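You operate a simulated robot arm through the tools that you are given. There is no shell and no other tool. Be economical: measure what you need, move in short steps, check, and stop when the job is done.

You run a simulated two-armed robot. Do the job below in one go: nothing can be reset, and whatever is moved stays where it is left.

Task
Tape the blue-marked seam blue and the red-marked seam white.
Fine: blue tape from the blue roller, white from the white one; mark to mark; both rollers go back where they stood. All else on the wing and the padded table stays as it is. Set down upright: blue roller, white roller. A coat counts when it lies all over at full strength: go over it till it gets no stronger.

The check looks at the end state, three seconds after you hand in, the way a careful person would. Anything else that was tipped, shoved, dropped, spilled or broken makes it a failure.

Robot
Two 7-joint arms with two-finger parallel grippers on one trunk that stands fixed in place. Base frame: the origin is at the foot of the trunk, x ahead of it, y to its left, z up. Readings come in mm, rad, newtons and seconds.
The left shoulder is at [71, 156, 1355], the right one opposite. With the tool pointing down near the work surface each hand reaches from about 100 to 840 mm from the base axis, measured 20 degrees to its own side. Payload 3.91 kg a hand.
Tool frame (each hand has its own): the origin (TCP) lies between the finger pads and is the grasp point; the fingertips stand 30 mm ahead of it; z points along the fingers, y is the line along which they close. The gripper opens to 110 mm. The fingers are 20 mm wide and 10 mm thick; the gripper's body (48 by 112 mm) begins 55 mm behind the TCP.
Orientation is told as [roll, pitch, yaw] about the base's x, y, z axes, in that order, counted from this pose: with the fingers straight down and closing along the base's y, the tool's x points along the base's -x, its y along +y and its z along -z.

Tools
- The arms move only by the tool nudge_tool. It takes "left_rows", "right_rows" or both (then of equal length, played together; a hand with none holds still); each is a list of rows, each an object of numbers (a shift or turn left out is 0, a gripper value left out holds the last): "x", "y", "z": the shift along the tool's x, y, z in mm; "rx", "ry", "rz": the turn, a rotation vector about the tool's x, y, z in rad; "hand": the opening, from 0 (shut) to 1 (fully open). In form: [{"x": .., "y": .., "z": .., "rx": .., "ry": .., "rz": .., "hand": ..}, ...]. A call has 1 to 8 rows; each row shifts and turns the commanded pose from where the row before left it, along the tool's axes as they then stand. Rows are played at 5 a second. More than 50 mm and 0.15 rad between two rows, or a gripper value outside its range, and nothing of the call is played. Where a pose cannot be reached the arm comes as near as it can. A force on the tool above 40 N (or 10 N above the force at the start of the call, whichever is more), or a blocked arm, ends the call early, and 0.2 s more pass. Each finger travels about 108 mm/s and halts on what it meets, pressing with about 32 N; the grip force reading is that of the motor and also rises with nothing between the fingers. The clock runs only during rows and for 0.2 s after the last one: add rows that do not move to give the fingers time. It gives the time, the measured TCP pose, the force on the tool (base axes), the opening and the grip force at its end, in the units of the frame above (readings bear some noise), with the torque about the TCP (base axes, N m) and any sound that the robot's microphone picked up.
- Cameras (640 x 400 px; columns grow to the right, rows downward): "scene" is now at [139.9, -0.5, 1579.8]; the picture's right is [-0.03, -1.00, 0.00], its down [-0.59, 0.02, -0.81] and it looks along [0.81, -0.02, -0.59] (base axes); focal length 332 px, centre (320, 200). "left" rides on the left gripper at [72, -17, -103] in its tool frame; the picture's right is [0.23, 0.97, 0.00], its down [-0.76, 0.18, -0.62] and it looks along [-0.61, 0.14, 0.78] (tool axes); focal length 222 px, centre (320, 200). "right" rides on the right gripper at [72, 17, -103] in its tool frame; the picture's right is [-0.23, 0.97, 0.00], its down [-0.76, -0.18, -0.62] and it looks along [-0.61, -0.14, 0.78] (tool axes); focal length 222 px, centre (320, 200). There is no depth. A picture from a camera that has moved, and an enlarged one, comes with that camera's place and axes in the base frame and with its lens.
- get_image(camera): a new picture of that camera. It takes no simulated time.
- move_column(by): slides the trunk up (or, below 0, down) by that many mm; the arms and the scene camera ride with it, the base frame stays. It gives what a move gives, with no picture.
- turn_head(pan, tilt): turns the head with the scene camera to pan (to the left, within 1.501 rad either way) and tilt (down, from -0.506 to 1.204), counted from straight ahead of the robot. It gives what a move gives.
- inspect(camera, box): a new picture of the part [left, top, right, bottom] of that camera's present view, enlarged. It takes no simulated time.
- close_job(): hands the job in; it is judged then, once.

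Go step by step. Nothing tells you positions but the pictures and the camera data: compare them with the known pose of the tool, close in by small moves and look again before you grip or let go. The budget is 120 turns and 94 pictures, counting those below and the enlarged ones. Unless the task says otherwise, let go and move clear before handing in.

The tools are called after "Call:" by a JSON object that holds its "fn" and its "kwargs". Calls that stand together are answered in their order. nudge_tool: Moves the arms, as the interface text tells. Its arguments: {"type":"object","properties":{"left_rows":{"type":"array","items":{"type":"object","properties":{"x":{"type":"number"},"y":{"type":"number"},"z":{"type":"number"},"rx":{"type":"number"},"ry":{"type":"number"},"rz":{"type":"number"},"hand":{"type":"number"}}}},"right_rows":{"type":"array","items":{"type":"object","properties":{"x":{"type":"number"},"y":{"type":"number"},"z":{"type":"number"},"rx":{"type":"number"},"ry":{"type":"number"},"rz":{"type":"number"},"hand":{"type":"number"}}}}},"required":[]} The other tools are called the same way: move_column (by) slides the trunk up or down; turn_head (pan, tilt) turns the head that bears the scene camera; get_image (camera) takes a picture; inspect (camera, box) takes an enlarged picture of a part of a camera's view; close_job () hands the job in.

At the start:

```text
t: 0.0
left_ee_pos: [581.0, 269.5, 1363.1]
left_ee_rot: [0.0, 0.0, 0.0]
left_wrist_force: [-0.7, -1.3, 0.1]
left_ft_torque: [0.02, -0.01, 0.0]
left_gripper_width: 109.8
left_gripper_force: 0.0
right_ee_pos: [580.4, -271.0, 1352.5]
right_ee_rot: [0.001, 0.0, 0.001]
right_wrist_force: [-0.1, -0.3, 0.4]
right_ft_torque: [-0.03, -0.05, 0.03]
right_gripper_width: 109.8
right_gripper_force: 0.1
trunk travel left (down, up): [-800.0, 140.0]
head pan, tilt: [-0.028, 0.63]
```

scene: 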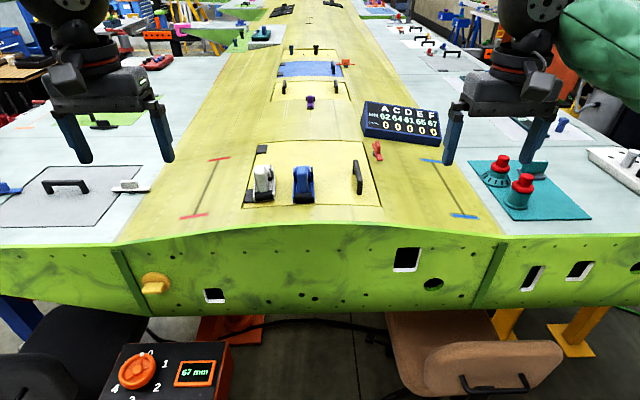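
right: 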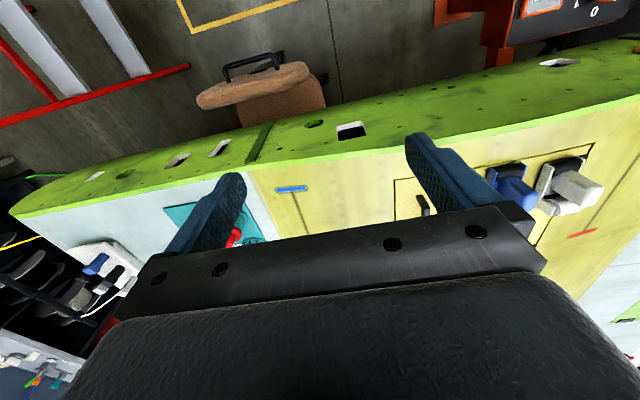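
left: 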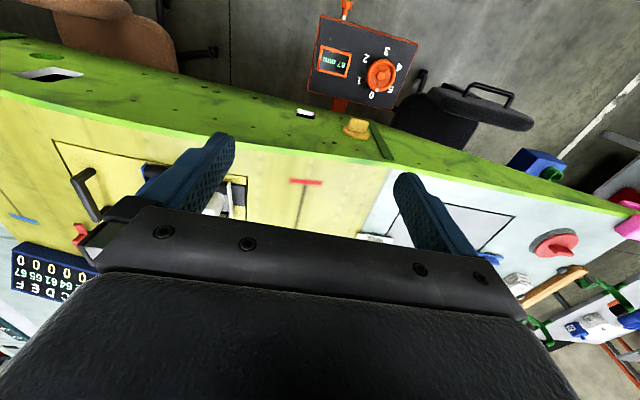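

I see a white and a blue roller on the yellow wing, a red-marked seam to the left and a blue-marked seam to the right. I'll look closer first.

Call:
{"fn": "inspect", "kwargs": {"camera": "scene", "box": [160, 120, 400, 270]}}

Call:
{"fn": "inspect", "kwargs": {"camera": "scene", "box": [340, 90, 600, 252]}}

Call:
{"fn": "inspect", "kwargs": {"camera": "scene", "box": [230, 130, 330, 220]}}

```text
2.67 times, centred on (280, 195) of scene
camera zoom: at [139.9, -0.5, 1579.8], right [-0.03, -1.0, 0.0], down [-0.59, 0.02, -0.81], along [0.81, -0.02, -0.59], focal length 886 px, centre (427, 213)
```

zoom: 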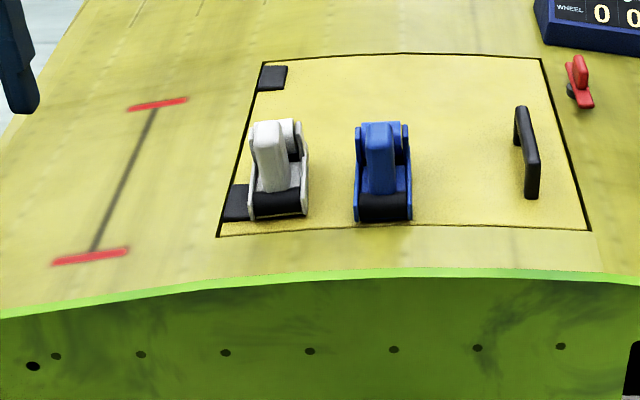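

```text
2.46 times, centred on (470, 171) of scene
camera zoom: at [139.9, -0.5, 1579.8], right [-0.03, -1.0, 0.0], down [-0.59, 0.02, -0.81], along [0.81, -0.02, -0.59], focal length 818 px, centre (-49, 271)
```

zoom: 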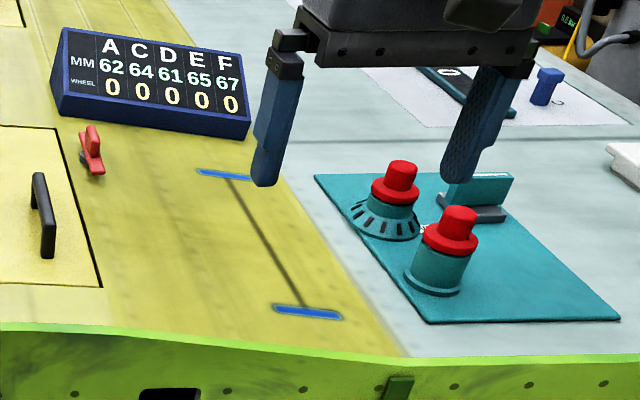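

```text
4.44 times, centred on (280, 175) of scene
camera zoom: at [139.9, -0.5, 1579.8], right [-0.03, -1.0, 0.0], down [-0.59, 0.02, -0.81], along [0.81, -0.02, -0.59], focal length 1476 px, centre (498, 311)
```

zoom: 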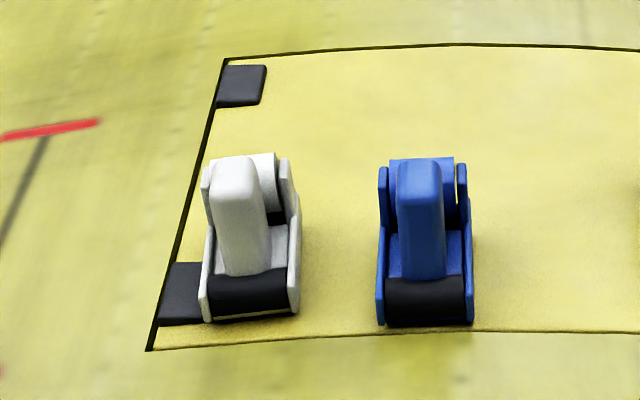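

I'll raise the trunk to get a second viewpoint for triangulation.

Call:
{"fn": "move_column", "kwargs": {"by": 140}}

Call:
{"fn": "get_image", "kwargs": {"camera": "scene"}}

Call:
{"fn": "inspect", "kwargs": {"camera": "scene", "box": [160, 160, 480, 360]}}

Call:
{"fn": "get_image", "kwargs": {"camera": "right"}}

Call:
{"fn": "get_image", "kwargs": {"camera": "left"}}

```text
t: 1.7
left_ee_pos: [579.2, 269.6, 1503.6]
left_ee_rot: [0.0, 0.001, 0.0]
left_wrist_force: [0.0, -0.6, 0.6]
left_ft_torque: [0.0, -0.01, -0.01]
left_gripper_width: 109.7
left_gripper_force: 0.1
right_ee_pos: [580.7, -270.8, 1492.1]
right_ee_rot: [0.0, 0.0, 0.0]
right_wrist_force: [-0.4, 0.7, -0.5]
right_ft_torque: [0.0, 0.01, -0.02]
right_gripper_width: 110.0
right_gripper_force: 0.1
trunk travel left (down, up): [-940.0, 0.0]
head pan, tilt: [-0.028, 0.63]
```

```text
87 pictures are left
camera scene: at [140.0, -0.5, 1719.7], right [-0.03, -1.0, 0.0], down [-0.59, 0.02, -0.81], along [0.81, -0.02, -0.59], focal length 332 px, centre (320, 200)
```

scene: 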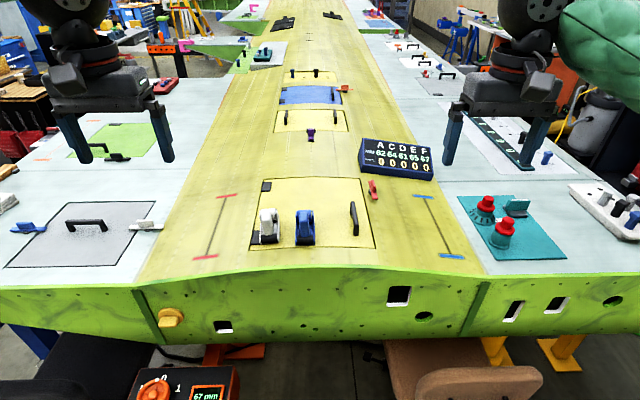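

```text
2.00 times, centred on (320, 260) of scene
camera zoom: at [140.0, -0.5, 1719.7], right [-0.03, -1.0, 0.0], down [-0.59, 0.02, -0.81], along [0.81, -0.02, -0.59], focal length 664 px, centre (320, 80)
```

zoom: 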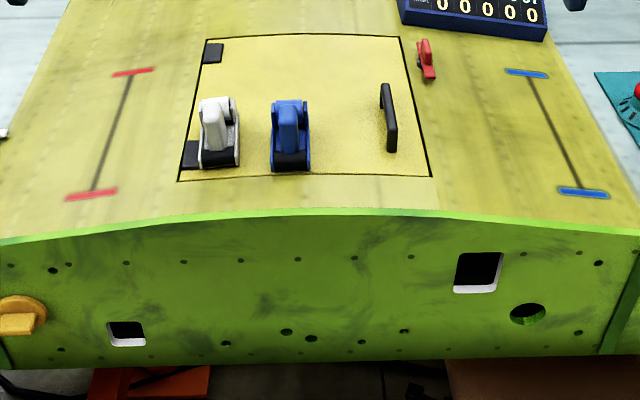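

```text
85 pictures are left
camera right: at [508.5, -252.9, 1595.3], right [0.23, 0.97, 0.0], down [0.76, -0.18, 0.62], along [0.61, -0.14, -0.78], focal length 222 px, centre (320, 200)
```

right: 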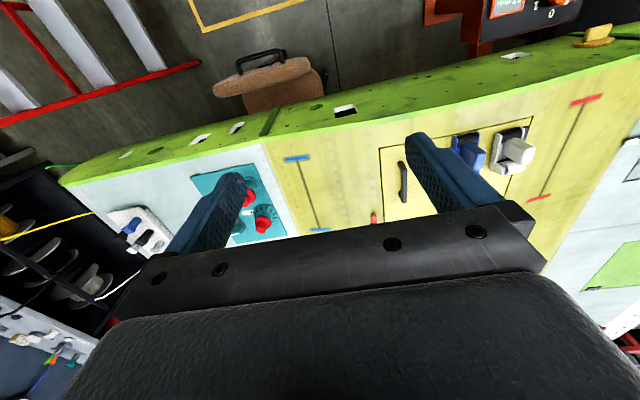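

```text
84 pictures are left
camera left: at [509.1, 251.9, 1607.8], right [-0.23, 0.97, 0.0], down [0.76, 0.18, 0.62], along [0.61, 0.14, -0.78], focal length 222 px, centre (320, 200)
```

left: 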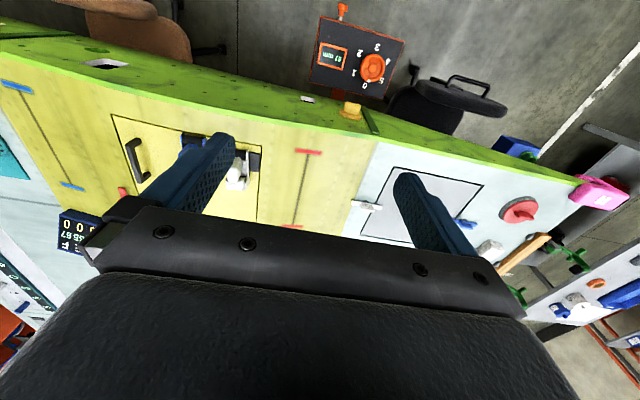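

Both seams run along x: blue about x 780–1062 at y -381, z 1054, red about x 781–1053 at y 288, z 1073. That is far for the arms, so I'll pitch the right hand outward and test its reach in the air.

Call:
{"fn": "move_column", "kwargs": {"by": -140}}

Call:
{"fn": "nudge_tool", "kwargs": {"right_rows": [{"ry": -0.15}, {"ry": -0.15}, {"ry": -0.15}, {"ry": -0.15}, {"ry": -0.15}, {"x": -36.4, "z": 34}, {"x": -36.4, "z": 34}, {"x": -36.4, "z": 34}]}}

Call:
{"fn": "nudge_tool", "kwargs": {"right_rows": [{"x": -36.4, "z": 34}, {"x": -36.4, "z": 34}, {"x": -36.4, "z": 34}, {"x": -36.4, "z": 34}, {"x": -36.4, "z": 34}, {"x": -36.4, "z": 34}, {}, {}]}}

```text
t: 3.3
left_ee_pos: [580.0, 271.6, 1364.5]
left_ee_rot: [0.001, -0.001, 0.001]
left_wrist_force: [-0.4, -0.7, -0.1]
left_ft_torque: [-0.01, 0.01, 0.01]
left_gripper_width: 110.2
left_gripper_force: 0.1
right_ee_pos: [580.9, -270.1, 1351.8]
right_ee_rot: [0.0, -0.001, 0.001]
right_wrist_force: [-0.2, 0.2, -0.1]
right_ft_torque: [0.01, -0.01, -0.01]
right_gripper_width: 110.0
right_gripper_force: 0.2
trunk travel left (down, up): [-800.0, 140.0]
head pan, tilt: [-0.028, 0.63]
```

```text
t: 5.1
left_ee_pos: [581.7, 270.3, 1362.3]
left_ee_rot: [-0.001, 0.001, 0.0]
left_wrist_force: [0.0, 0.1, 0.2]
left_ft_torque: [0.0, -0.01, -0.01]
left_gripper_width: 110.2
left_gripper_force: 0.1
right_ee_pos: [730.0, -270.3, 1351.4]
right_ee_rot: [-0.001, -0.749, -0.002]
right_wrist_force: [0.2, 0.9, -0.6]
right_ft_torque: [-0.02, 0.01, 0.03]
right_gripper_width: 110.0
right_gripper_force: 0.1
trunk travel left (down, up): [-800.0, 140.0]
head pan, tilt: [-0.028, 0.63]
```

```text
t: 6.9
left_ee_pos: [581.1, 271.4, 1363.6]
left_ee_rot: [0.0, 0.001, 0.0]
left_wrist_force: [0.0, 0.2, 0.6]
left_ft_torque: [0.03, 0.02, -0.03]
left_gripper_width: 109.9
left_gripper_force: 0.1
right_ee_pos: [1030.1, -270.8, 1351.4]
right_ee_rot: [-0.001, -0.75, -0.002]
right_wrist_force: [-0.1, -0.4, 0.2]
right_ft_torque: [-0.05, -0.01, 0.01]
right_gripper_width: 110.0
right_gripper_force: 0.2
trunk travel left (down, up): [-800.0, 140.0]
head pan, tilt: [-0.028, 0.63]
```

The pitched hand already reaches x=1030; I'll test a bit further out.

Call:
{"fn": "nudge_tool", "kwargs": {"right_rows": [{"x": -36.4, "z": 34}, {"x": -36.4, "z": 34, "y": -50}, {"y": -45}, {}, {}]}}

Call:
{"fn": "get_image", "kwargs": {"camera": "scene"}}

```text
refused: row 2 steps farther than a row can; nothing moved
```

```text
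83 pictures are left
camera scene: at [140.0, -0.2, 1579.8], right [-0.03, -1.0, 0.0], down [-0.59, 0.02, -0.81], along [0.81, -0.02, -0.59], focal length 332 px, centre (320, 200)
```

scene: 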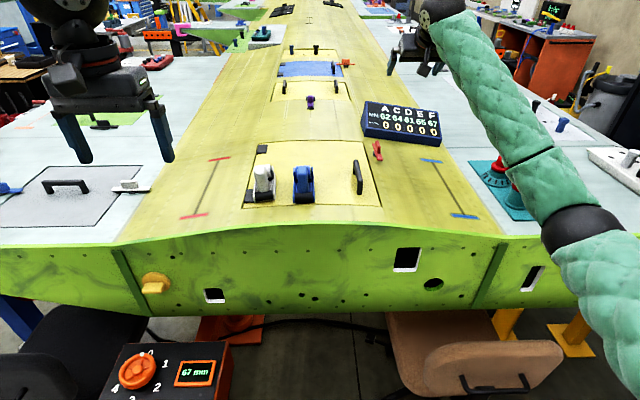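

Reach is enough. I'll bring the right hand above and behind the blue roller to view it.

Call:
{"fn": "nudge_tool", "kwargs": {"right_rows": [{"x": 32.3, "y": 34, "z": -13.7}, {"x": 32.3, "y": 34, "z": -13.7}, {"x": 32.3, "y": 34, "z": -13.7}, {"x": 32.3, "y": 34, "z": -13.7}, {"x": 32.3, "y": 34, "z": -13.7}, {"x": 32.3, "y": 34, "z": -13.7}, {"x": 32.3, "y": 34, "z": -13.7}, {"x": 32.3, "y": 34, "z": -13.7}]}}

Call:
{"fn": "get_image", "kwargs": {"camera": "right"}}

Call:
{"fn": "get_image", "kwargs": {"camera": "scene"}}

```text
t: 8.7
left_ee_pos: [579.8, 271.8, 1363.5]
left_ee_rot: [-0.001, 0.0, 0.001]
left_wrist_force: [-0.2, -0.9, 0.4]
left_ft_torque: [-0.04, 0.02, 0.0]
left_gripper_width: 109.9
left_gripper_force: 0.1
right_ee_pos: [765.4, 2.6, 1255.5]
right_ee_rot: [-0.003, -0.748, 0.0]
right_wrist_force: [-1.0, 0.2, 0.4]
right_ft_torque: [-0.01, -0.02, -0.05]
right_gripper_width: 110.1
right_gripper_force: 0.1
trunk travel left (down, up): [-800.0, 140.0]
head pan, tilt: [-0.028, 0.63]
```

```text
82 pictures are left
camera right: at [642.3, 20.0, 1282.3], right [0.17, 0.97, 0.15], down [0.13, -0.18, 0.98], along [0.98, -0.14, -0.16], focal length 222 px, centre (320, 200)
```

right: 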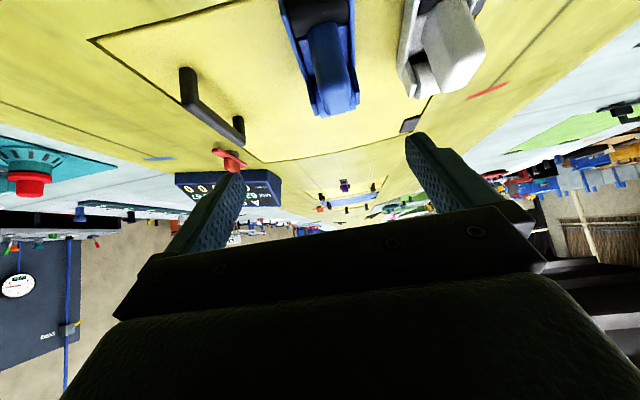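

```text
81 pictures are left
camera scene: at [139.5, 0.8, 1580.0], right [-0.03, -1.0, 0.0], down [-0.59, 0.02, -0.81], along [0.81, -0.02, -0.59], focal length 332 px, centre (320, 200)
```

scene: 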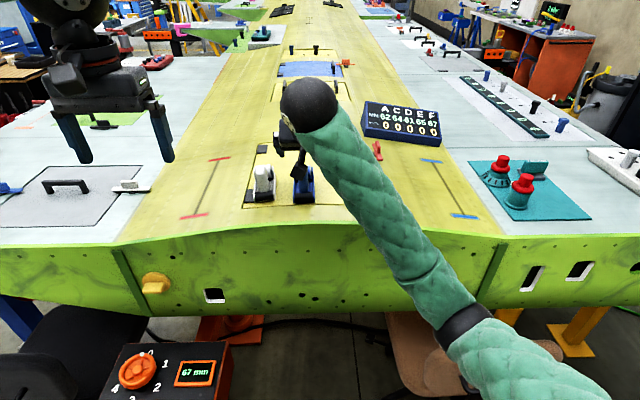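

The hand is left of the blue roller's rear; I'll take an enlarged look at the rollers from this wrist camera.

Call:
{"fn": "inspect", "kwargs": {"camera": "right", "box": [240, 0, 500, 162]}}

Call:
{"fn": "move_column", "kwargs": {"by": 140}}

Call:
{"fn": "get_image", "kwargs": {"camera": "right"}}

Call:
{"fn": "inspect", "kwargs": {"camera": "scene", "box": [220, 170, 380, 270]}}

```text
2.46 times, centred on (370, 81) of right
camera zoom: at [642.3, 20.0, 1282.3], right [0.17, 0.97, 0.15], down [0.13, -0.18, 0.98], along [0.98, -0.14, -0.16], focal length 547 px, centre (197, 493)
```

zoom: 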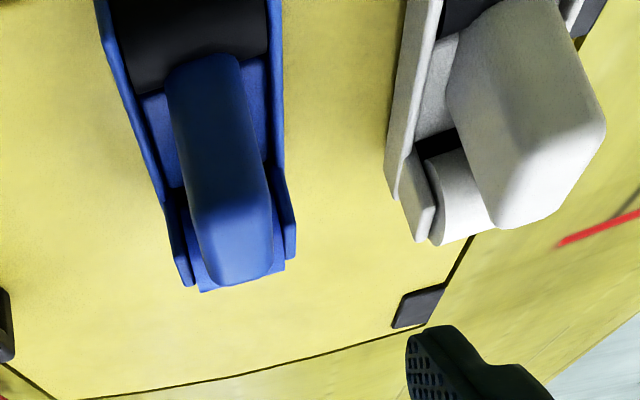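

```text
t: 10.4
left_ee_pos: [580.8, 270.6, 1503.2]
left_ee_rot: [0.001, -0.001, 0.0]
left_wrist_force: [0.2, -0.2, 0.2]
left_ft_torque: [0.0, -0.02, 0.01]
left_gripper_width: 110.1
left_gripper_force: 0.1
right_ee_pos: [766.3, 0.2, 1394.6]
right_ee_rot: [0.001, -0.748, 0.001]
right_wrist_force: [-1.1, 0.1, -0.4]
right_ft_torque: [-0.03, 0.03, 0.03]
right_gripper_width: 110.0
right_gripper_force: 0.1
trunk travel left (down, up): [-940.0, 0.0]
head pan, tilt: [-0.028, 0.63]
```

```text
79 pictures are left
camera right: at [643.1, 19.4, 1421.9], right [0.17, 0.97, 0.15], down [0.13, -0.18, 0.98], along [0.98, -0.14, -0.16], focal length 222 px, centre (320, 200)
```

right: 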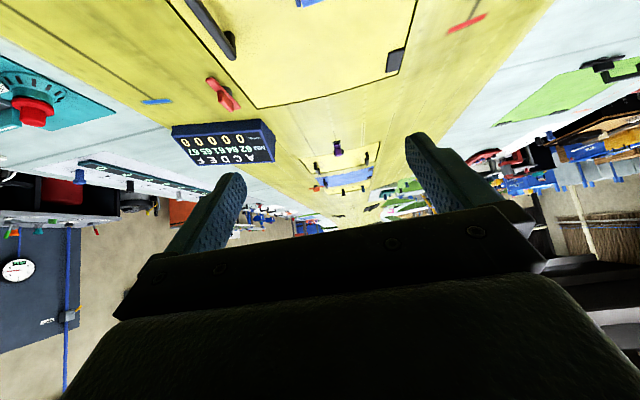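

```text
4.00 times, centred on (300, 220) of scene
camera zoom: at [140.1, 0.0, 1719.7], right [-0.03, -1.0, 0.0], down [-0.59, 0.02, -0.81], along [0.81, -0.02, -0.59], focal length 1329 px, centre (400, 120)
```

zoom: 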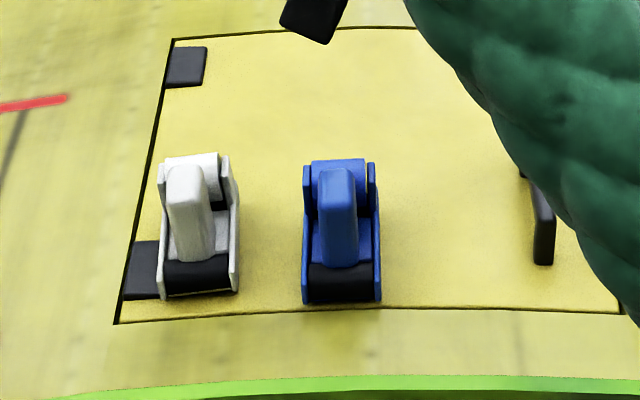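

The blue handle is a post about 24 mm wide near (804, 21), its top near z 1183, on a plate at about z 1100. Before gripping I'll check in free air that the far end of the blue seam can be reached.

Call:
{"fn": "nudge_tool", "kwargs": {"right_rows": [{"x": -12.1, "y": -34.6, "z": 27.8}, {"x": -12.1, "y": -34.6, "z": 27.8}, {"x": -12.1, "y": -34.6, "z": 27.8}, {"x": -12.1, "y": -34.6, "z": 27.8}, {"x": -12.1, "y": -34.6, "z": 27.8}, {"x": -12.1, "y": -34.6, "z": 27.8}, {"x": -12.1, "y": -34.6, "z": 27.8}, {"x": -12.1, "y": -34.6, "z": 27.8}]}}

Call:
{"fn": "nudge_tool", "kwargs": {"right_rows": [{"x": -12.1, "y": -34.6, "z": 27.8}, {"x": -12.1, "y": -34.6, "z": 27.8}, {"x": -12.1, "y": -34.6, "z": 27.8}, {}, {}]}}

Call:
{"fn": "get_image", "kwargs": {"camera": "scene"}}

Call:
{"fn": "get_image", "kwargs": {"camera": "right"}}

```text
t: 12.2
left_ee_pos: [581.4, 270.6, 1503.3]
left_ee_rot: [-0.001, 0.0, 0.0]
left_wrist_force: [-0.2, 0.0, 0.4]
left_ft_torque: [-0.02, 0.01, 0.03]
left_gripper_width: 109.8
left_gripper_force: 0.0
right_ee_pos: [988.3, -274.7, 1297.3]
right_ee_rot: [0.002, -0.749, 0.002]
right_wrist_force: [0.4, 0.5, 0.7]
right_ft_torque: [0.01, 0.01, 0.01]
right_gripper_width: 110.3
right_gripper_force: 0.2
trunk travel left (down, up): [-940.0, 0.0]
head pan, tilt: [-0.028, 0.63]
```

```text
t: 13.4
left_ee_pos: [580.6, 270.2, 1504.0]
left_ee_rot: [0.001, 0.0, -0.001]
left_wrist_force: [0.1, 0.5, 0.3]
left_ft_torque: [0.01, 0.0, 0.03]
left_gripper_width: 110.2
left_gripper_force: 0.0
right_ee_pos: [1072.1, -379.1, 1263.7]
right_ee_rot: [0.0, -0.748, 0.0]
right_wrist_force: [0.5, -0.2, 0.1]
right_ft_torque: [0.01, -0.01, 0.02]
right_gripper_width: 109.8
right_gripper_force: 0.1
trunk travel left (down, up): [-940.0, 0.0]
head pan, tilt: [-0.028, 0.63]
```

```text
77 pictures are left
camera scene: at [140.2, -0.7, 1719.8], right [-0.03, -1.0, 0.0], down [-0.59, 0.02, -0.81], along [0.81, -0.02, -0.59], focal length 332 px, centre (320, 200)
```

scene: 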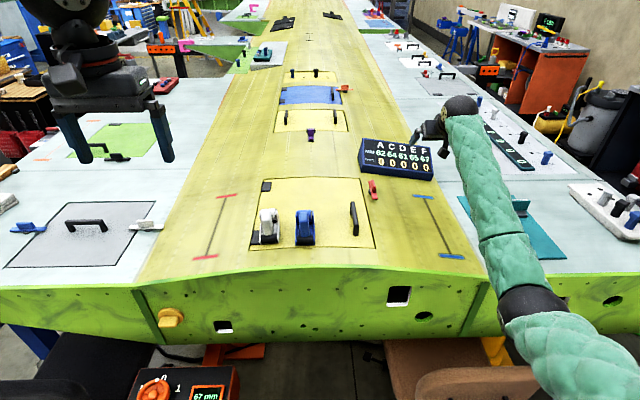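

```text
76 pictures are left
camera right: at [948.2, -361.5, 1289.0], right [0.17, 0.97, 0.15], down [0.13, -0.18, 0.97], along [0.98, -0.14, -0.16], focal length 222 px, centre (320, 200)
```

right: 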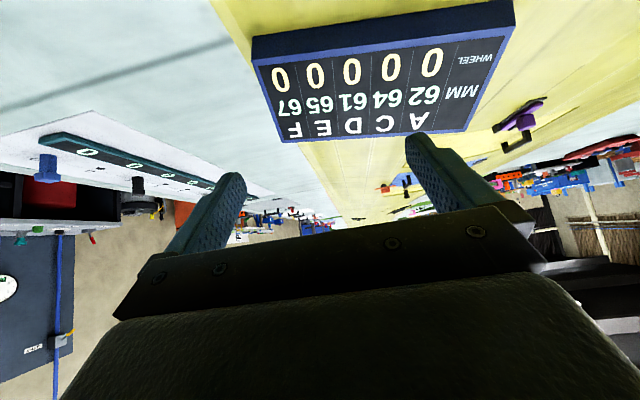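

The far end is comfortably reachable. I'll return to above the blue roller with a narrower opening.

Call:
{"fn": "nudge_tool", "kwargs": {"right_rows": [{"x": 18.4, "y": 40, "z": -20.6, "hand": 0.6}, {"x": 18.4, "y": 40, "z": -20.6}, {"x": 18.4, "y": 40, "z": -20.6}, {"x": 18.4, "y": 40, "z": -20.6}, {"x": 18.4, "y": 40, "z": -20.6}, {"x": 18.4, "y": 40, "z": -20.6}, {"x": 18.4, "y": 40, "z": -20.6}, {"x": 18.4, "y": 40, "z": -20.6}]}}

Call:
{"fn": "nudge_tool", "kwargs": {"right_rows": [{"x": 18.4, "y": 40, "z": -20.6}, {"x": 18.4, "y": 40, "z": -20.6}, {}]}}

Call:
{"fn": "inspect", "kwargs": {"camera": "right", "box": [180, 0, 500, 200]}}

Call:
{"fn": "inspect", "kwargs": {"camera": "scene", "box": [220, 150, 380, 250]}}

```text
t: 15.2
left_ee_pos: [580.5, 273.6, 1503.0]
left_ee_rot: [-0.003, -0.001, 0.0]
left_wrist_force: [-0.8, 0.6, 0.2]
left_ft_torque: [-0.03, 0.01, 0.01]
left_gripper_width: 110.0
left_gripper_force: 0.0
right_ee_pos: [850.3, -57.6, 1281.6]
right_ee_rot: [-0.001, -0.75, 0.0]
right_wrist_force: [-0.1, -0.4, 0.2]
right_ft_torque: [-0.05, 0.01, -0.03]
right_gripper_width: 66.0
right_gripper_force: 0.1
trunk travel left (down, up): [-940.0, 0.0]
head pan, tilt: [-0.028, 0.63]
```

```text
t: 16.0
left_ee_pos: [581.6, 268.7, 1503.7]
left_ee_rot: [0.001, 0.0, 0.001]
left_wrist_force: [0.2, -1.0, -0.1]
left_ft_torque: [0.07, 0.0, -0.01]
left_gripper_width: 110.1
left_gripper_force: 0.1
right_ee_pos: [796.1, 18.3, 1287.1]
right_ee_rot: [0.003, -0.749, -0.001]
right_wrist_force: [1.0, -0.9, 0.2]
right_ft_torque: [0.02, -0.02, 0.02]
right_gripper_width: 65.8
right_gripper_force: 0.0
trunk travel left (down, up): [-940.0, 0.0]
head pan, tilt: [-0.028, 0.63]
```

```text
2.00 times, centred on (340, 100) of right
camera zoom: at [674.0, 37.2, 1313.0], right [0.17, 0.97, 0.16], down [0.13, -0.18, 0.97], along [0.98, -0.14, -0.16], focal length 444 px, centre (280, 400)
```

zoom: 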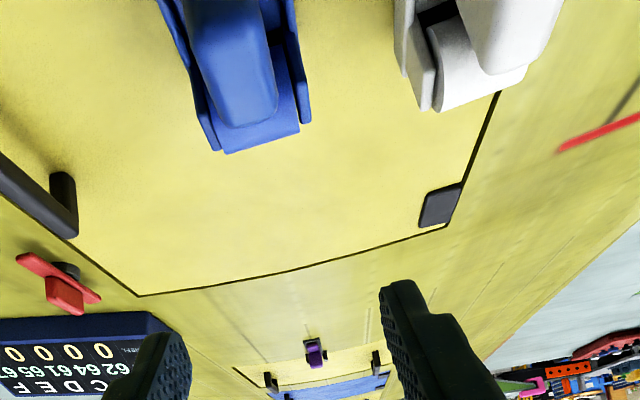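

```text
4.00 times, centred on (300, 200) of scene
camera zoom: at [141.2, -2.8, 1719.7], right [-0.03, -1.0, 0.0], down [-0.59, 0.02, -0.81], along [0.81, -0.02, -0.59], focal length 1329 px, centre (400, 200)
```

zoom: 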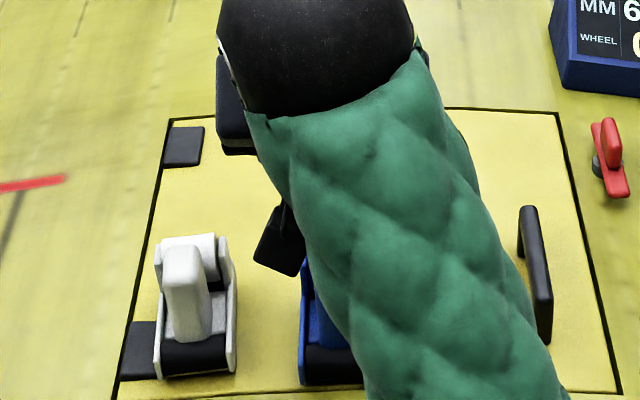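

The handle top's far edge sits near (821, 21, 1183). I'll lower halfway and look again.

Call:
{"fn": "nudge_tool", "kwargs": {"right_rows": [{"x": 24.1, "y": 1, "z": 26}, {"x": 24.1, "y": 1, "z": 26}, {}]}}

Call:
{"fn": "inspect", "kwargs": {"camera": "right", "box": [200, 60, 440, 210]}}

```text
t: 16.8
left_ee_pos: [580.4, 270.1, 1502.5]
left_ee_rot: [0.0, 0.001, 0.0]
left_wrist_force: [0.3, 1.0, 0.1]
left_ft_torque: [-0.03, 0.03, -0.03]
left_gripper_width: 110.3
left_gripper_force: 0.1
right_ee_pos: [796.9, 22.5, 1217.3]
right_ee_rot: [0.0, -0.747, -0.001]
right_wrist_force: [0.0, -0.7, 0.6]
right_ft_torque: [0.01, -0.01, 0.03]
right_gripper_width: 66.1
right_gripper_force: 0.1
trunk travel left (down, up): [-940.0, 0.0]
head pan, tilt: [-0.028, 0.63]
```

```text
2.67 times, centred on (320, 135) of right
camera zoom: at [673.6, 40.6, 1243.0], right [0.17, 0.97, 0.15], down [0.13, -0.18, 0.97], along [0.98, -0.14, -0.16], focal length 592 px, centre (320, 373)
```

zoom: 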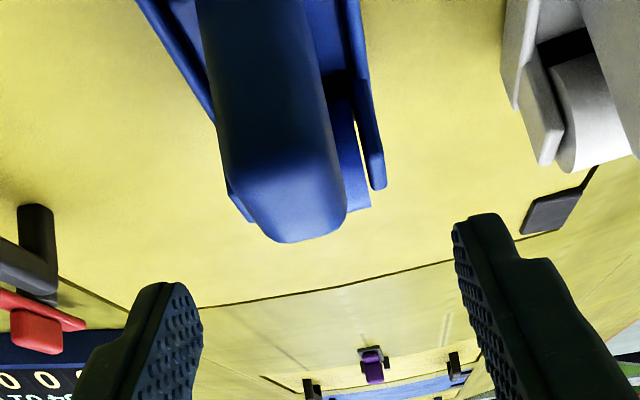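

Centred in y. I'll descend to the handle at (794, 21, 1168), then check before closing.

Call:
{"fn": "nudge_tool", "kwargs": {"right_rows": [{"x": 17.8, "z": 17}, {"x": 17.7, "z": 16.9}, {}]}}

Call:
{"fn": "get_image", "kwargs": {"camera": "right"}}

```text
t: 17.6
left_ee_pos: [580.2, 271.7, 1502.7]
left_ee_rot: [0.001, -0.001, 0.001]
left_wrist_force: [0.2, -0.5, -0.7]
left_ft_torque: [0.02, 0.02, -0.01]
left_gripper_width: 110.0
left_gripper_force: 0.1
right_ee_pos: [794.4, 23.7, 1166.9]
right_ee_rot: [0.0, -0.749, 0.0]
right_wrist_force: [0.7, -0.2, 0.3]
right_ft_torque: [-0.01, 0.0, 0.04]
right_gripper_width: 65.9
right_gripper_force: 0.0
trunk travel left (down, up): [-940.0, 0.0]
head pan, tilt: [-0.028, 0.63]
```

```text
72 pictures are left
camera right: at [671.0, 41.3, 1194.4], right [0.17, 0.97, 0.15], down [0.13, -0.18, 0.98], along [0.98, -0.14, -0.16], focal length 222 px, centre (320, 200)
```

right: 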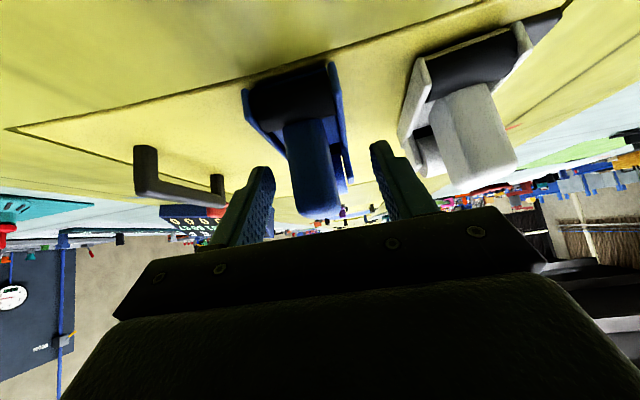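

Handle sits between the pads. I'll shift 2 mm right and close.

Call:
{"fn": "nudge_tool", "kwargs": {"right_rows": [{"y": -2}, {"hand": 0.35}, {"hand": 0.1}, {"hand": 0.1}, {"hand": 0.1}]}}

Call:
{"fn": "get_image", "kwargs": {"camera": "right"}}

```text
t: 18.8
left_ee_pos: [580.9, 271.1, 1504.6]
left_ee_rot: [0.0, 0.0, 0.0]
left_wrist_force: [-0.3, -0.3, 0.9]
left_ft_torque: [-0.01, -0.01, -0.01]
left_gripper_width: 110.0
left_gripper_force: 0.1
right_ee_pos: [793.5, 21.6, 1168.9]
right_ee_rot: [-0.001, -0.75, 0.0]
right_wrist_force: [1.5, -0.4, 5.3]
right_ft_torque: [-0.16, -0.27, 0.06]
right_gripper_width: 23.8
right_gripper_force: 31.9
trunk travel left (down, up): [-940.0, 0.0]
head pan, tilt: [-0.028, 0.63]
```

```text
71 pictures are left
camera right: at [670.8, 38.5, 1195.0], right [0.17, 0.97, 0.15], down [0.13, -0.18, 0.98], along [0.98, -0.14, -0.16], focal length 222 px, centre (320, 200)
```

right: 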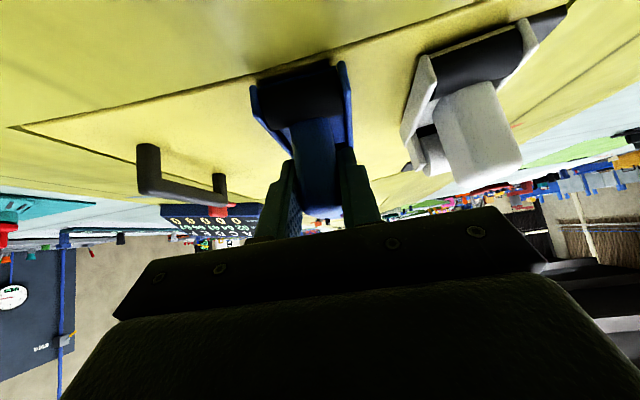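

The blue roller is gripped at width 23.8. I'll lift it and carry it to above the near blue mark.

Call:
{"fn": "nudge_tool", "kwargs": {"right_rows": [{"x": -13.6, "z": -14.7}, {"x": -27.2, "z": -29.3}, {"x": -27.2, "z": -29.3}, {"y": -45}, {"y": -45}, {"y": -45}, {"y": -45}, {"y": -45}]}}

Call:
{"fn": "get_image", "kwargs": {"camera": "right"}}

```text
t: 20.6
left_ee_pos: [580.8, 270.8, 1503.4]
left_ee_rot: [0.001, -0.001, 0.0]
left_wrist_force: [0.3, -0.4, -0.2]
left_ft_torque: [0.03, -0.02, 0.01]
left_gripper_width: 110.2
left_gripper_force: 0.0
right_ee_pos: [794.1, -205.7, 1267.1]
right_ee_rot: [0.0, -0.748, 0.002]
right_wrist_force: [-0.1, -0.6, -2.4]
right_ft_torque: [0.01, 0.07, -0.02]
right_gripper_width: 23.7
right_gripper_force: 32.2
trunk travel left (down, up): [-940.0, 0.0]
head pan, tilt: [-0.028, 0.63]
```

```text
70 pictures are left
camera right: at [671.1, -188.6, 1293.4], right [0.17, 0.97, 0.16], down [0.13, -0.18, 0.97], along [0.98, -0.14, -0.16], focal length 222 px, centre (320, 200)
```

right: 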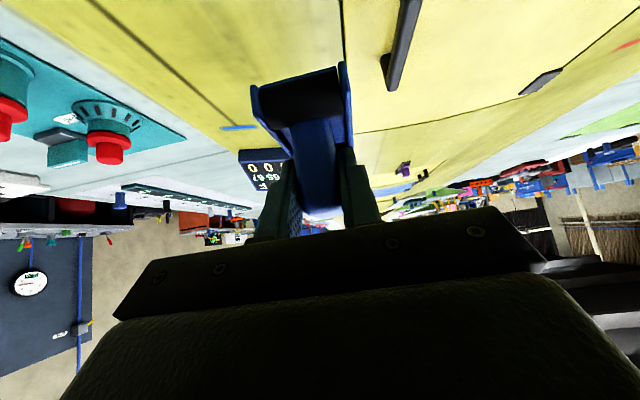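

The roller hangs steadily. I'll move on over the near mark, roll the tool to match the wing slope, then lower the trunk.

Call:
{"fn": "nudge_tool", "kwargs": {"right_rows": [{"y": -47}, {"y": -47}, {"y": -47}, {"y": -47, "x": 6.6, "z": -6.1}, {"rx": -0.077, "rz": 0.0714}, {"rx": -0.077, "rz": 0.0714}, {}]}}

Call:
{"fn": "move_column", "kwargs": {"by": -70}}

Call:
{"fn": "get_image", "kwargs": {"camera": "right"}}

Call:
{"fn": "turn_head", "kwargs": {"pan": -0.35, "tilt": 0.7}}

Call:
{"fn": "get_image", "kwargs": {"camera": "scene"}}

```text
t: 22.2
left_ee_pos: [580.7, 270.1, 1503.5]
left_ee_rot: [-0.001, 0.0, 0.001]
left_wrist_force: [0.0, -0.2, 0.4]
left_ft_torque: [-0.04, -0.02, 0.0]
left_gripper_width: 110.0
left_gripper_force: 0.1
right_ee_pos: [784.7, -393.4, 1269.0]
right_ee_rot: [0.286, -0.729, -0.194]
right_wrist_force: [0.1, -0.2, -1.7]
right_ft_torque: [0.02, 0.07, -0.03]
right_gripper_width: 23.9
right_gripper_force: 32.5
trunk travel left (down, up): [-940.0, 0.0]
head pan, tilt: [-0.028, 0.63]
```

```text
t: 23.3
left_ee_pos: [581.4, 270.1, 1434.0]
left_ee_rot: [-0.002, 0.001, 0.001]
left_wrist_force: [-0.5, -0.2, 0.0]
left_ft_torque: [0.01, -0.02, 0.0]
left_gripper_width: 109.9
left_gripper_force: 0.2
right_ee_pos: [783.4, -391.8, 1197.8]
right_ee_rot: [0.284, -0.728, -0.19]
right_wrist_force: [0.5, 0.6, -1.9]
right_ft_torque: [0.01, 0.06, -0.04]
right_gripper_width: 23.6
right_gripper_force: 31.9
trunk travel left (down, up): [-870.0, 70.0]
head pan, tilt: [-0.028, 0.63]
```

```text
69 pictures are left
camera right: at [661.2, -380.2, 1227.3], right [0.17, 0.92, 0.35], down [0.13, -0.38, 0.92], along [0.98, -0.1, -0.19], focal length 222 px, centre (320, 200)
```

right: 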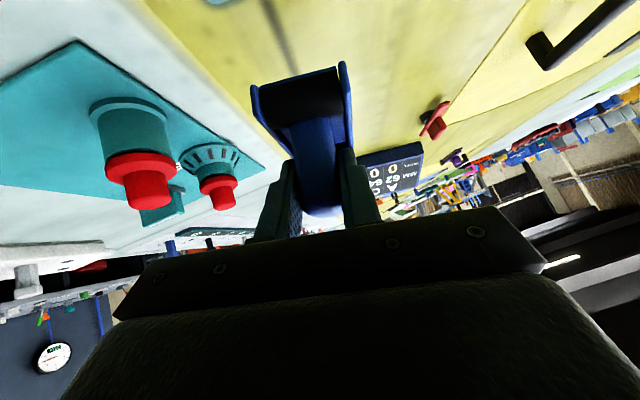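

```text
t: 24.1
left_ee_pos: [580.8, 270.5, 1433.2]
left_ee_rot: [0.0, 0.001, 0.001]
left_wrist_force: [-0.2, -0.1, 0.1]
left_ft_torque: [-0.01, 0.0, -0.01]
left_gripper_width: 109.9
left_gripper_force: 0.0
right_ee_pos: [784.9, -392.0, 1197.3]
right_ee_rot: [0.282, -0.728, -0.189]
right_wrist_force: [-1.8, -0.1, -2.4]
right_ft_torque: [-0.01, 0.04, 0.0]
right_gripper_width: 23.6
right_gripper_force: 32.3
trunk travel left (down, up): [-870.0, 70.0]
head pan, tilt: [-0.351, 0.7]
```

```text
68 pictures are left
camera scene: at [132.5, -27.2, 1643.8], right [-0.34, -0.94, 0.0], down [-0.61, 0.22, -0.76], along [0.72, -0.26, -0.64], focal length 332 px, centre (320, 200)
```

scene: 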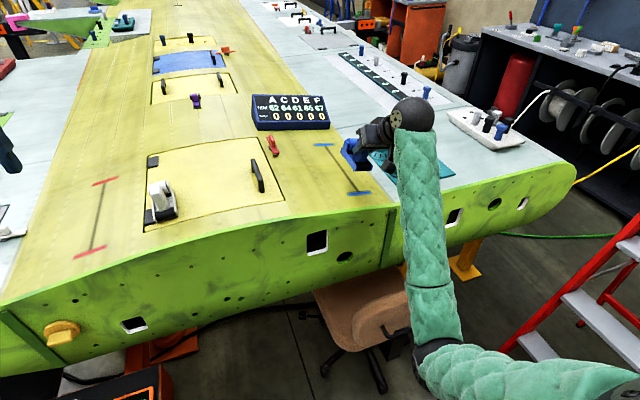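

I'll zoom to compare the roller with the seam.

Call:
{"fn": "inspect", "kwargs": {"camera": "scene", "box": [280, 110, 440, 210]}}

```text
4.00 times, centred on (360, 160) of scene
camera zoom: at [132.5, -27.2, 1643.8], right [-0.34, -0.94, 0.0], down [-0.61, 0.22, -0.76], along [0.72, -0.26, -0.64], focal length 1329 px, centre (160, 360)
```

zoom: 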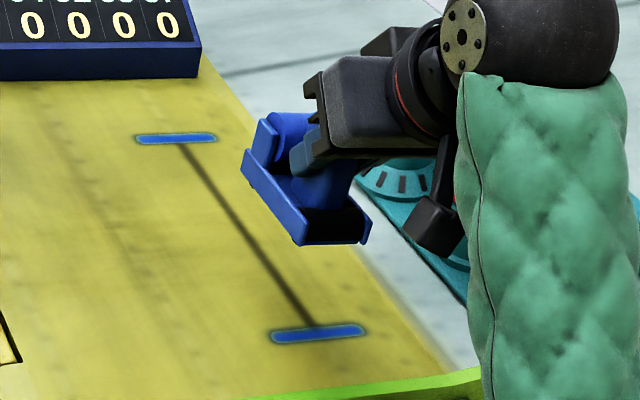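

The seam is at y≈-383.5 and the roller bottom at y≈-386. I'll lower toward the near mark, correcting 2 mm.

Call:
{"fn": "nudge_tool", "kwargs": {"right_rows": [{"x": 22, "y": -5.9, "z": 23.8}, {"x": 22, "y": -5.9, "z": 23.8}, {}]}}

Call:
{"fn": "inspect", "kwargs": {"camera": "scene", "box": [280, 110, 440, 210]}}

```text
t: 24.9
left_ee_pos: [581.4, 271.4, 1432.8]
left_ee_rot: [0.001, 0.0, -0.001]
left_wrist_force: [0.1, 0.1, -0.1]
left_ft_torque: [-0.01, 0.0, 0.01]
left_gripper_width: 110.2
left_gripper_force: 0.1
right_ee_pos: [784.2, -390.2, 1131.6]
right_ee_rot: [0.283, -0.729, -0.191]
right_wrist_force: [-0.3, 0.2, -1.6]
right_ft_torque: [-0.04, 0.05, 0.03]
right_gripper_width: 23.7
right_gripper_force: 32.1
trunk travel left (down, up): [-870.0, 70.0]
head pan, tilt: [-0.351, 0.7]
```

```text
4.00 times, centred on (360, 160) of scene
camera zoom: at [132.7, -26.6, 1643.8], right [-0.34, -0.94, 0.0], down [-0.61, 0.22, -0.76], along [0.72, -0.26, -0.64], focal length 1329 px, centre (160, 360)
```

zoom: 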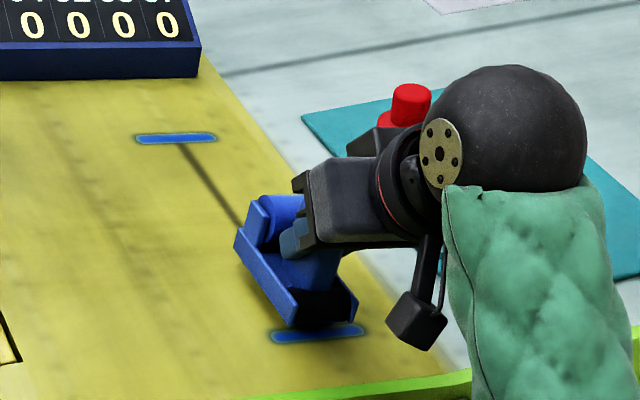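

Just above the mark. I'll lower gently until contact.

Call:
{"fn": "nudge_tool", "kwargs": {"right_rows": [{"x": 2, "y": -0.6, "z": 2.15}, {"x": 2, "y": -0.6, "z": 2.15}, {}]}}

Call:
{"fn": "nudge_tool", "kwargs": {"right_rows": [{"x": 1.33, "y": -0.4, "z": 1.43}, {"x": 1.33, "y": -0.4, "z": 1.43}, {}]}}

```text
t: 25.7
left_ee_pos: [580.1, 271.4, 1433.4]
left_ee_rot: [-0.001, -0.001, 0.0]
left_wrist_force: [0.1, -1.1, 0.6]
left_ft_torque: [0.01, 0.0, 0.01]
left_gripper_width: 109.9
left_gripper_force: 0.2
right_ee_pos: [785.4, -389.3, 1125.8]
right_ee_rot: [0.284, -0.729, -0.19]
right_wrist_force: [0.5, 0.0, -1.4]
right_ft_torque: [-0.03, 0.08, 0.02]
right_gripper_width: 23.9
right_gripper_force: 31.9
trunk travel left (down, up): [-870.0, 70.0]
head pan, tilt: [-0.351, 0.7]
```

```text
t: 26.5
left_ee_pos: [580.0, 270.9, 1434.2]
left_ee_rot: [0.001, -0.002, 0.0]
left_wrist_force: [-0.1, 0.5, -0.1]
left_ft_torque: [-0.02, -0.02, -0.05]
left_gripper_width: 110.1
left_gripper_force: 0.2
right_ee_pos: [785.7, -389.4, 1124.2]
right_ee_rot: [0.282, -0.734, -0.191]
right_wrist_force: [5.9, -3.1, 18.7]
right_ft_torque: [-0.5, 0.14, 0.17]
right_gripper_width: 24.0
right_gripper_force: 31.9
trunk travel left (down, up): [-870.0, 70.0]
head pan, tilt: [-0.351, 0.7]
```

Contact at TCP z≈1124, and the torque says the outer edge bears, so the slope is gentler than 0.21. I'll lift a little, reduce the roll to about 0.16 and touch down again.

Call:
{"fn": "nudge_tool", "kwargs": {"right_rows": [{"x": -3.3, "y": 1, "z": -3.6}, {"rx": 0.0367, "rz": -0.034}, {"x": 0.3, "y": 3, "z": 0.3}, {}]}}

Call:
{"fn": "nudge_tool", "kwargs": {"right_rows": [{"x": 2, "y": -0.5, "z": 2.15}, {"x": 1.33, "y": -0.3, "z": 1.43}, {}]}}

Call:
{"fn": "inspect", "kwargs": {"camera": "scene", "box": [280, 110, 440, 210]}}

```text
t: 27.5
left_ee_pos: [581.4, 269.3, 1433.4]
left_ee_rot: [0.0, 0.0, 0.0]
left_wrist_force: [-0.5, 0.2, 0.4]
left_ft_torque: [-0.04, -0.03, 0.0]
left_gripper_width: 109.8
left_gripper_force: 0.0
right_ee_pos: [784.9, -386.3, 1125.8]
right_ee_rot: [0.217, -0.737, -0.146]
right_wrist_force: [0.1, 0.6, -1.9]
right_ft_torque: [0.03, 0.07, 0.0]
right_gripper_width: 23.6
right_gripper_force: 32.2
trunk travel left (down, up): [-870.0, 70.0]
head pan, tilt: [-0.351, 0.7]
```

```text
t: 28.3
left_ee_pos: [580.2, 271.3, 1433.0]
left_ee_rot: [0.0, 0.0, -0.001]
left_wrist_force: [-0.5, 0.7, -0.8]
left_ft_torque: [-0.01, -0.03, -0.01]
left_gripper_width: 110.3
left_gripper_force: 0.0
right_ee_pos: [784.3, -387.3, 1124.1]
right_ee_rot: [0.218, -0.741, -0.147]
right_wrist_force: [5.1, -2.7, 13.8]
right_ft_torque: [0.14, 0.16, 0.03]
right_gripper_width: 23.6
right_gripper_force: 32.2
trunk travel left (down, up): [-870.0, 70.0]
head pan, tilt: [-0.351, 0.7]
```

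```text
4.00 times, centred on (360, 160) of scene
camera zoom: at [131.5, -27.1, 1644.1], right [-0.34, -0.94, 0.0], down [-0.6, 0.22, -0.77], along [0.72, -0.26, -0.64], focal length 1329 px, centre (160, 360)
```

zoom: 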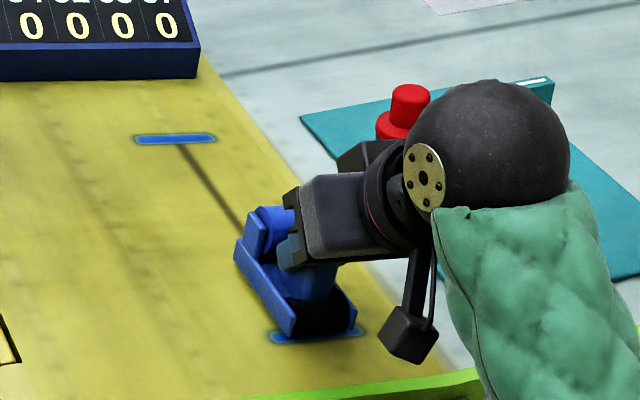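

Nearly flat contact now at the near mark. I'll trim the roll by 0.01 and roll forward along the seam, checking whether tape is laid.

Call:
{"fn": "nudge_tool", "kwargs": {"right_rows": [{"rx": -0.0073, "rz": 0.0068}, {"x": -11, "z": 10.2}, {"x": -11, "z": 10.2}, {"x": -11, "z": 10.2}, {"x": -11, "z": 10.2}, {"x": -11, "z": 10.2}, {"x": -11, "z": 10.2}]}}

Call:
{"fn": "inspect", "kwargs": {"camera": "scene", "box": [280, 110, 440, 210]}}

```text
t: 29.9
left_ee_pos: [580.8, 271.1, 1434.7]
left_ee_rot: [0.0, -0.001, -0.001]
left_wrist_force: [0.1, -0.3, -0.5]
left_ft_torque: [-0.01, 0.02, -0.01]
left_gripper_width: 109.9
left_gripper_force: 0.1
right_ee_pos: [873.7, -387.4, 1124.2]
right_ee_rot: [0.23, -0.739, -0.154]
right_wrist_force: [-3.2, -2.5, 14.5]
right_ft_torque: [-0.49, -0.11, -0.05]
right_gripper_width: 23.7
right_gripper_force: 32.4
trunk travel left (down, up): [-870.0, 70.0]
head pan, tilt: [-0.351, 0.7]
```

```text
4.00 times, centred on (360, 160) of scene
camera zoom: at [130.4, -26.7, 1644.0], right [-0.34, -0.94, 0.0], down [-0.6, 0.22, -0.77], along [0.72, -0.26, -0.64], focal length 1329 px, centre (160, 360)
```

zoom: 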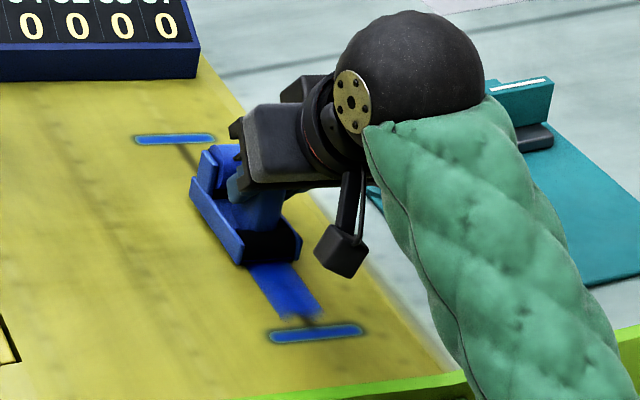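

Tape is being laid, though the first 15 mm still needs coating. I'll keep rolling forward toward the far mark.

Call:
{"fn": "nudge_tool", "kwargs": {"right_rows": [{"rx": 0.0037, "rz": -0.0034, "x": -13.2, "z": 12.2}, {"x": -13.2, "z": 12.2}, {"x": -13.2, "z": 12.2}, {"x": -13.2, "z": 12.2}, {"x": -13.2, "z": 12.2}, {"x": -13.2, "z": 12.2}, {"x": -13.2, "z": 12.2}, {"x": -13.2, "z": 12.2}]}}

Call:
{"fn": "inspect", "kwargs": {"camera": "scene", "box": [280, 110, 440, 210]}}

```text
t: 31.7
left_ee_pos: [580.9, 270.9, 1432.9]
left_ee_rot: [0.001, -0.001, 0.0]
left_wrist_force: [-0.4, 0.3, 0.1]
left_ft_torque: [0.04, 0.02, 0.02]
left_gripper_width: 110.1
left_gripper_force: 0.1
right_ee_pos: [1018.0, -386.3, 1124.2]
right_ee_rot: [0.224, -0.737, -0.152]
right_wrist_force: [0.5, -0.6, 8.4]
right_ft_torque: [-0.26, -0.36, -0.11]
right_gripper_width: 23.8
right_gripper_force: 31.9
trunk travel left (down, up): [-870.0, 70.0]
head pan, tilt: [-0.351, 0.7]
```

```text
4.00 times, centred on (360, 160) of scene
camera zoom: at [131.4, -26.7, 1643.9], right [-0.34, -0.94, 0.0], down [-0.6, 0.22, -0.77], along [0.72, -0.26, -0.64], focal length 1329 px, centre (160, 360)
```

zoom: 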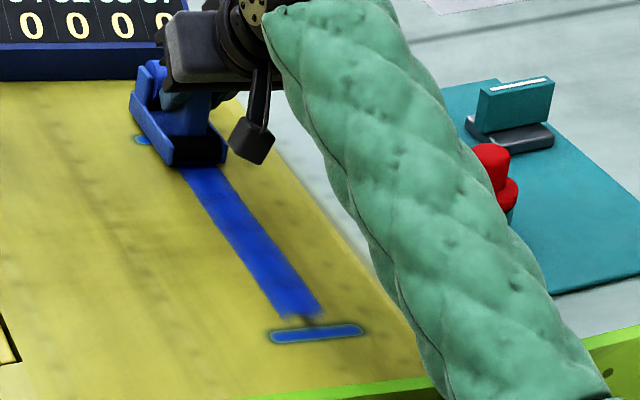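

Going well. Two more steps, then a look at the far mark and the board clearance.

Call:
{"fn": "nudge_tool", "kwargs": {"right_rows": [{"x": -10.6, "z": 10.5}, {"x": -10.6, "z": 10.5}, {}]}}

Call:
{"fn": "inspect", "kwargs": {"camera": "scene", "box": [290, 110, 386, 170]}}

Call:
{"fn": "get_image", "kwargs": {"camera": "right"}}

```text
t: 32.5
left_ee_pos: [579.4, 271.0, 1434.0]
left_ee_rot: [0.001, -0.002, -0.001]
left_wrist_force: [0.9, 0.1, -0.3]
left_ft_torque: [-0.01, 0.02, -0.02]
left_gripper_width: 110.1
left_gripper_force: 0.0
right_ee_pos: [1046.8, -386.4, 1123.1]
right_ee_rot: [0.224, -0.74, -0.153]
right_wrist_force: [-1.4, -1.0, 16.0]
right_ft_torque: [-0.15, 0.45, 0.05]
right_gripper_width: 23.9
right_gripper_force: 32.8
trunk travel left (down, up): [-870.0, 70.0]
head pan, tilt: [-0.351, 0.7]
```

```text
6.67 times, centred on (338, 140) of scene
camera zoom: at [130.2, -26.9, 1644.1], right [-0.34, -0.94, 0.0], down [-0.6, 0.22, -0.77], along [0.72, -0.26, -0.64], focal length 2214 px, centre (200, 600)
```

zoom: 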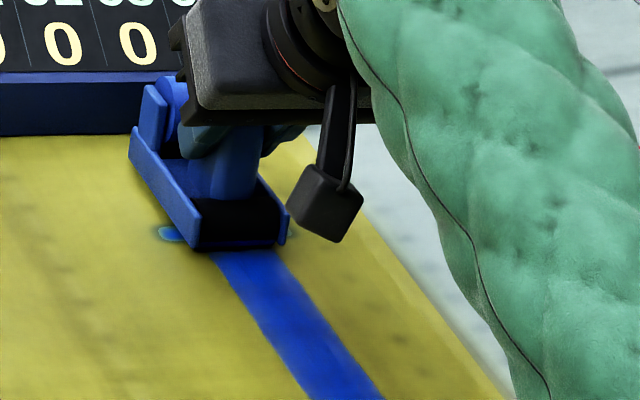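

```text
61 pictures are left
camera right: at [923.7, -373.4, 1152.5], right [0.16, 0.94, 0.31], down [0.13, -0.34, 0.93], along [0.98, -0.11, -0.18], focal length 222 px, centre (320, 200)
```

right: 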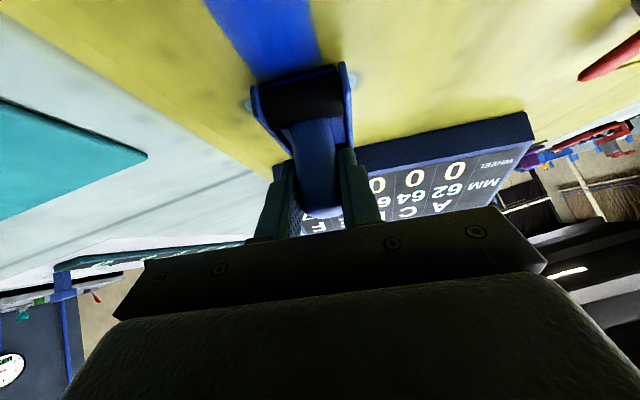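

About 18 mm more to reach the mark's centre; the board still has clearance. I'll advance in two small steps.

Call:
{"fn": "nudge_tool", "kwargs": {"right_rows": [{"x": -6.6, "z": 6.1}, {"x": -6.2, "z": 5.8}, {}]}}

Call:
{"fn": "inspect", "kwargs": {"camera": "scene", "box": [290, 110, 386, 170]}}

```text
t: 33.3
left_ee_pos: [578.8, 270.4, 1434.4]
left_ee_rot: [-0.001, -0.002, 0.001]
left_wrist_force: [-0.1, 0.2, -0.7]
left_ft_torque: [-0.01, 0.0, 0.02]
left_gripper_width: 110.0
left_gripper_force: 0.0
right_ee_pos: [1064.5, -387.1, 1122.9]
right_ee_rot: [0.224, -0.741, -0.15]
right_wrist_force: [-0.9, -4.1, 15.3]
right_ft_torque: [-0.34, 0.08, -0.06]
right_gripper_width: 24.0
right_gripper_force: 32.3
trunk travel left (down, up): [-870.0, 70.0]
head pan, tilt: [-0.351, 0.7]
```

```text
6.67 times, centred on (338, 140) of scene
camera zoom: at [130.1, -27.2, 1644.0], right [-0.34, -0.94, 0.0], down [-0.6, 0.22, -0.77], along [0.72, -0.26, -0.64], focal length 2214 px, centre (200, 600)
```

zoom: 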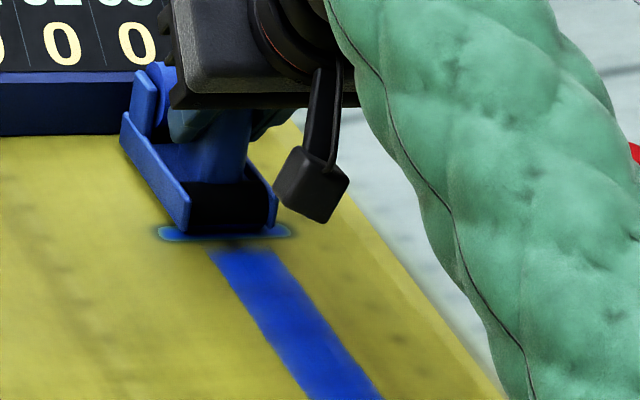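

The tape ends a few mm short of the far mark. I'll roll back along the seam for the second pass and see how the ends behave.

Call:
{"fn": "nudge_tool", "kwargs": {"right_rows": [{"x": 12.7, "z": -11.88}, {"x": 12.7, "z": -11.88}, {"x": 12.7, "z": -11.88}, {"x": 12.7, "z": -11.88}, {}]}}

Call:
{"fn": "inspect", "kwargs": {"camera": "scene", "box": [290, 110, 386, 170]}}

```text
t: 34.5
left_ee_pos: [580.6, 271.7, 1433.3]
left_ee_rot: [0.0, -0.002, -0.001]
left_wrist_force: [-0.3, -0.1, 0.3]
left_ft_torque: [0.0, 0.01, 0.03]
left_gripper_width: 109.8
left_gripper_force: 0.0
right_ee_pos: [994.5, -385.8, 1125.0]
right_ee_rot: [0.223, -0.739, -0.15]
right_wrist_force: [1.4, -2.3, 15.4]
right_ft_torque: [-0.15, -0.61, 0.1]
right_gripper_width: 23.6
right_gripper_force: 31.9
trunk travel left (down, up): [-870.0, 70.0]
head pan, tilt: [-0.351, 0.7]
```

```text
6.67 times, centred on (338, 140) of scene
camera zoom: at [130.3, -26.5, 1644.0], right [-0.34, -0.94, 0.0], down [-0.6, 0.22, -0.77], along [0.72, -0.26, -0.64], focal length 2214 px, centre (200, 600)
```

zoom: 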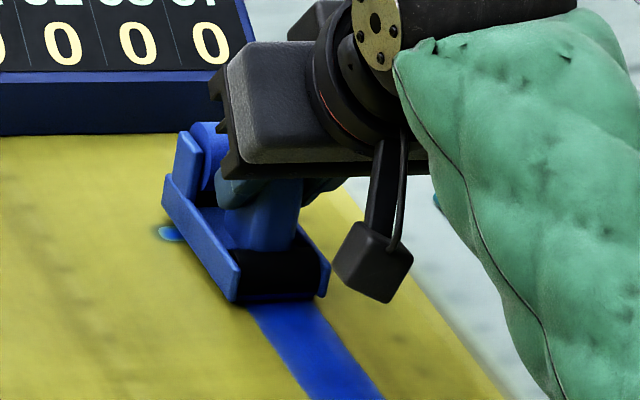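

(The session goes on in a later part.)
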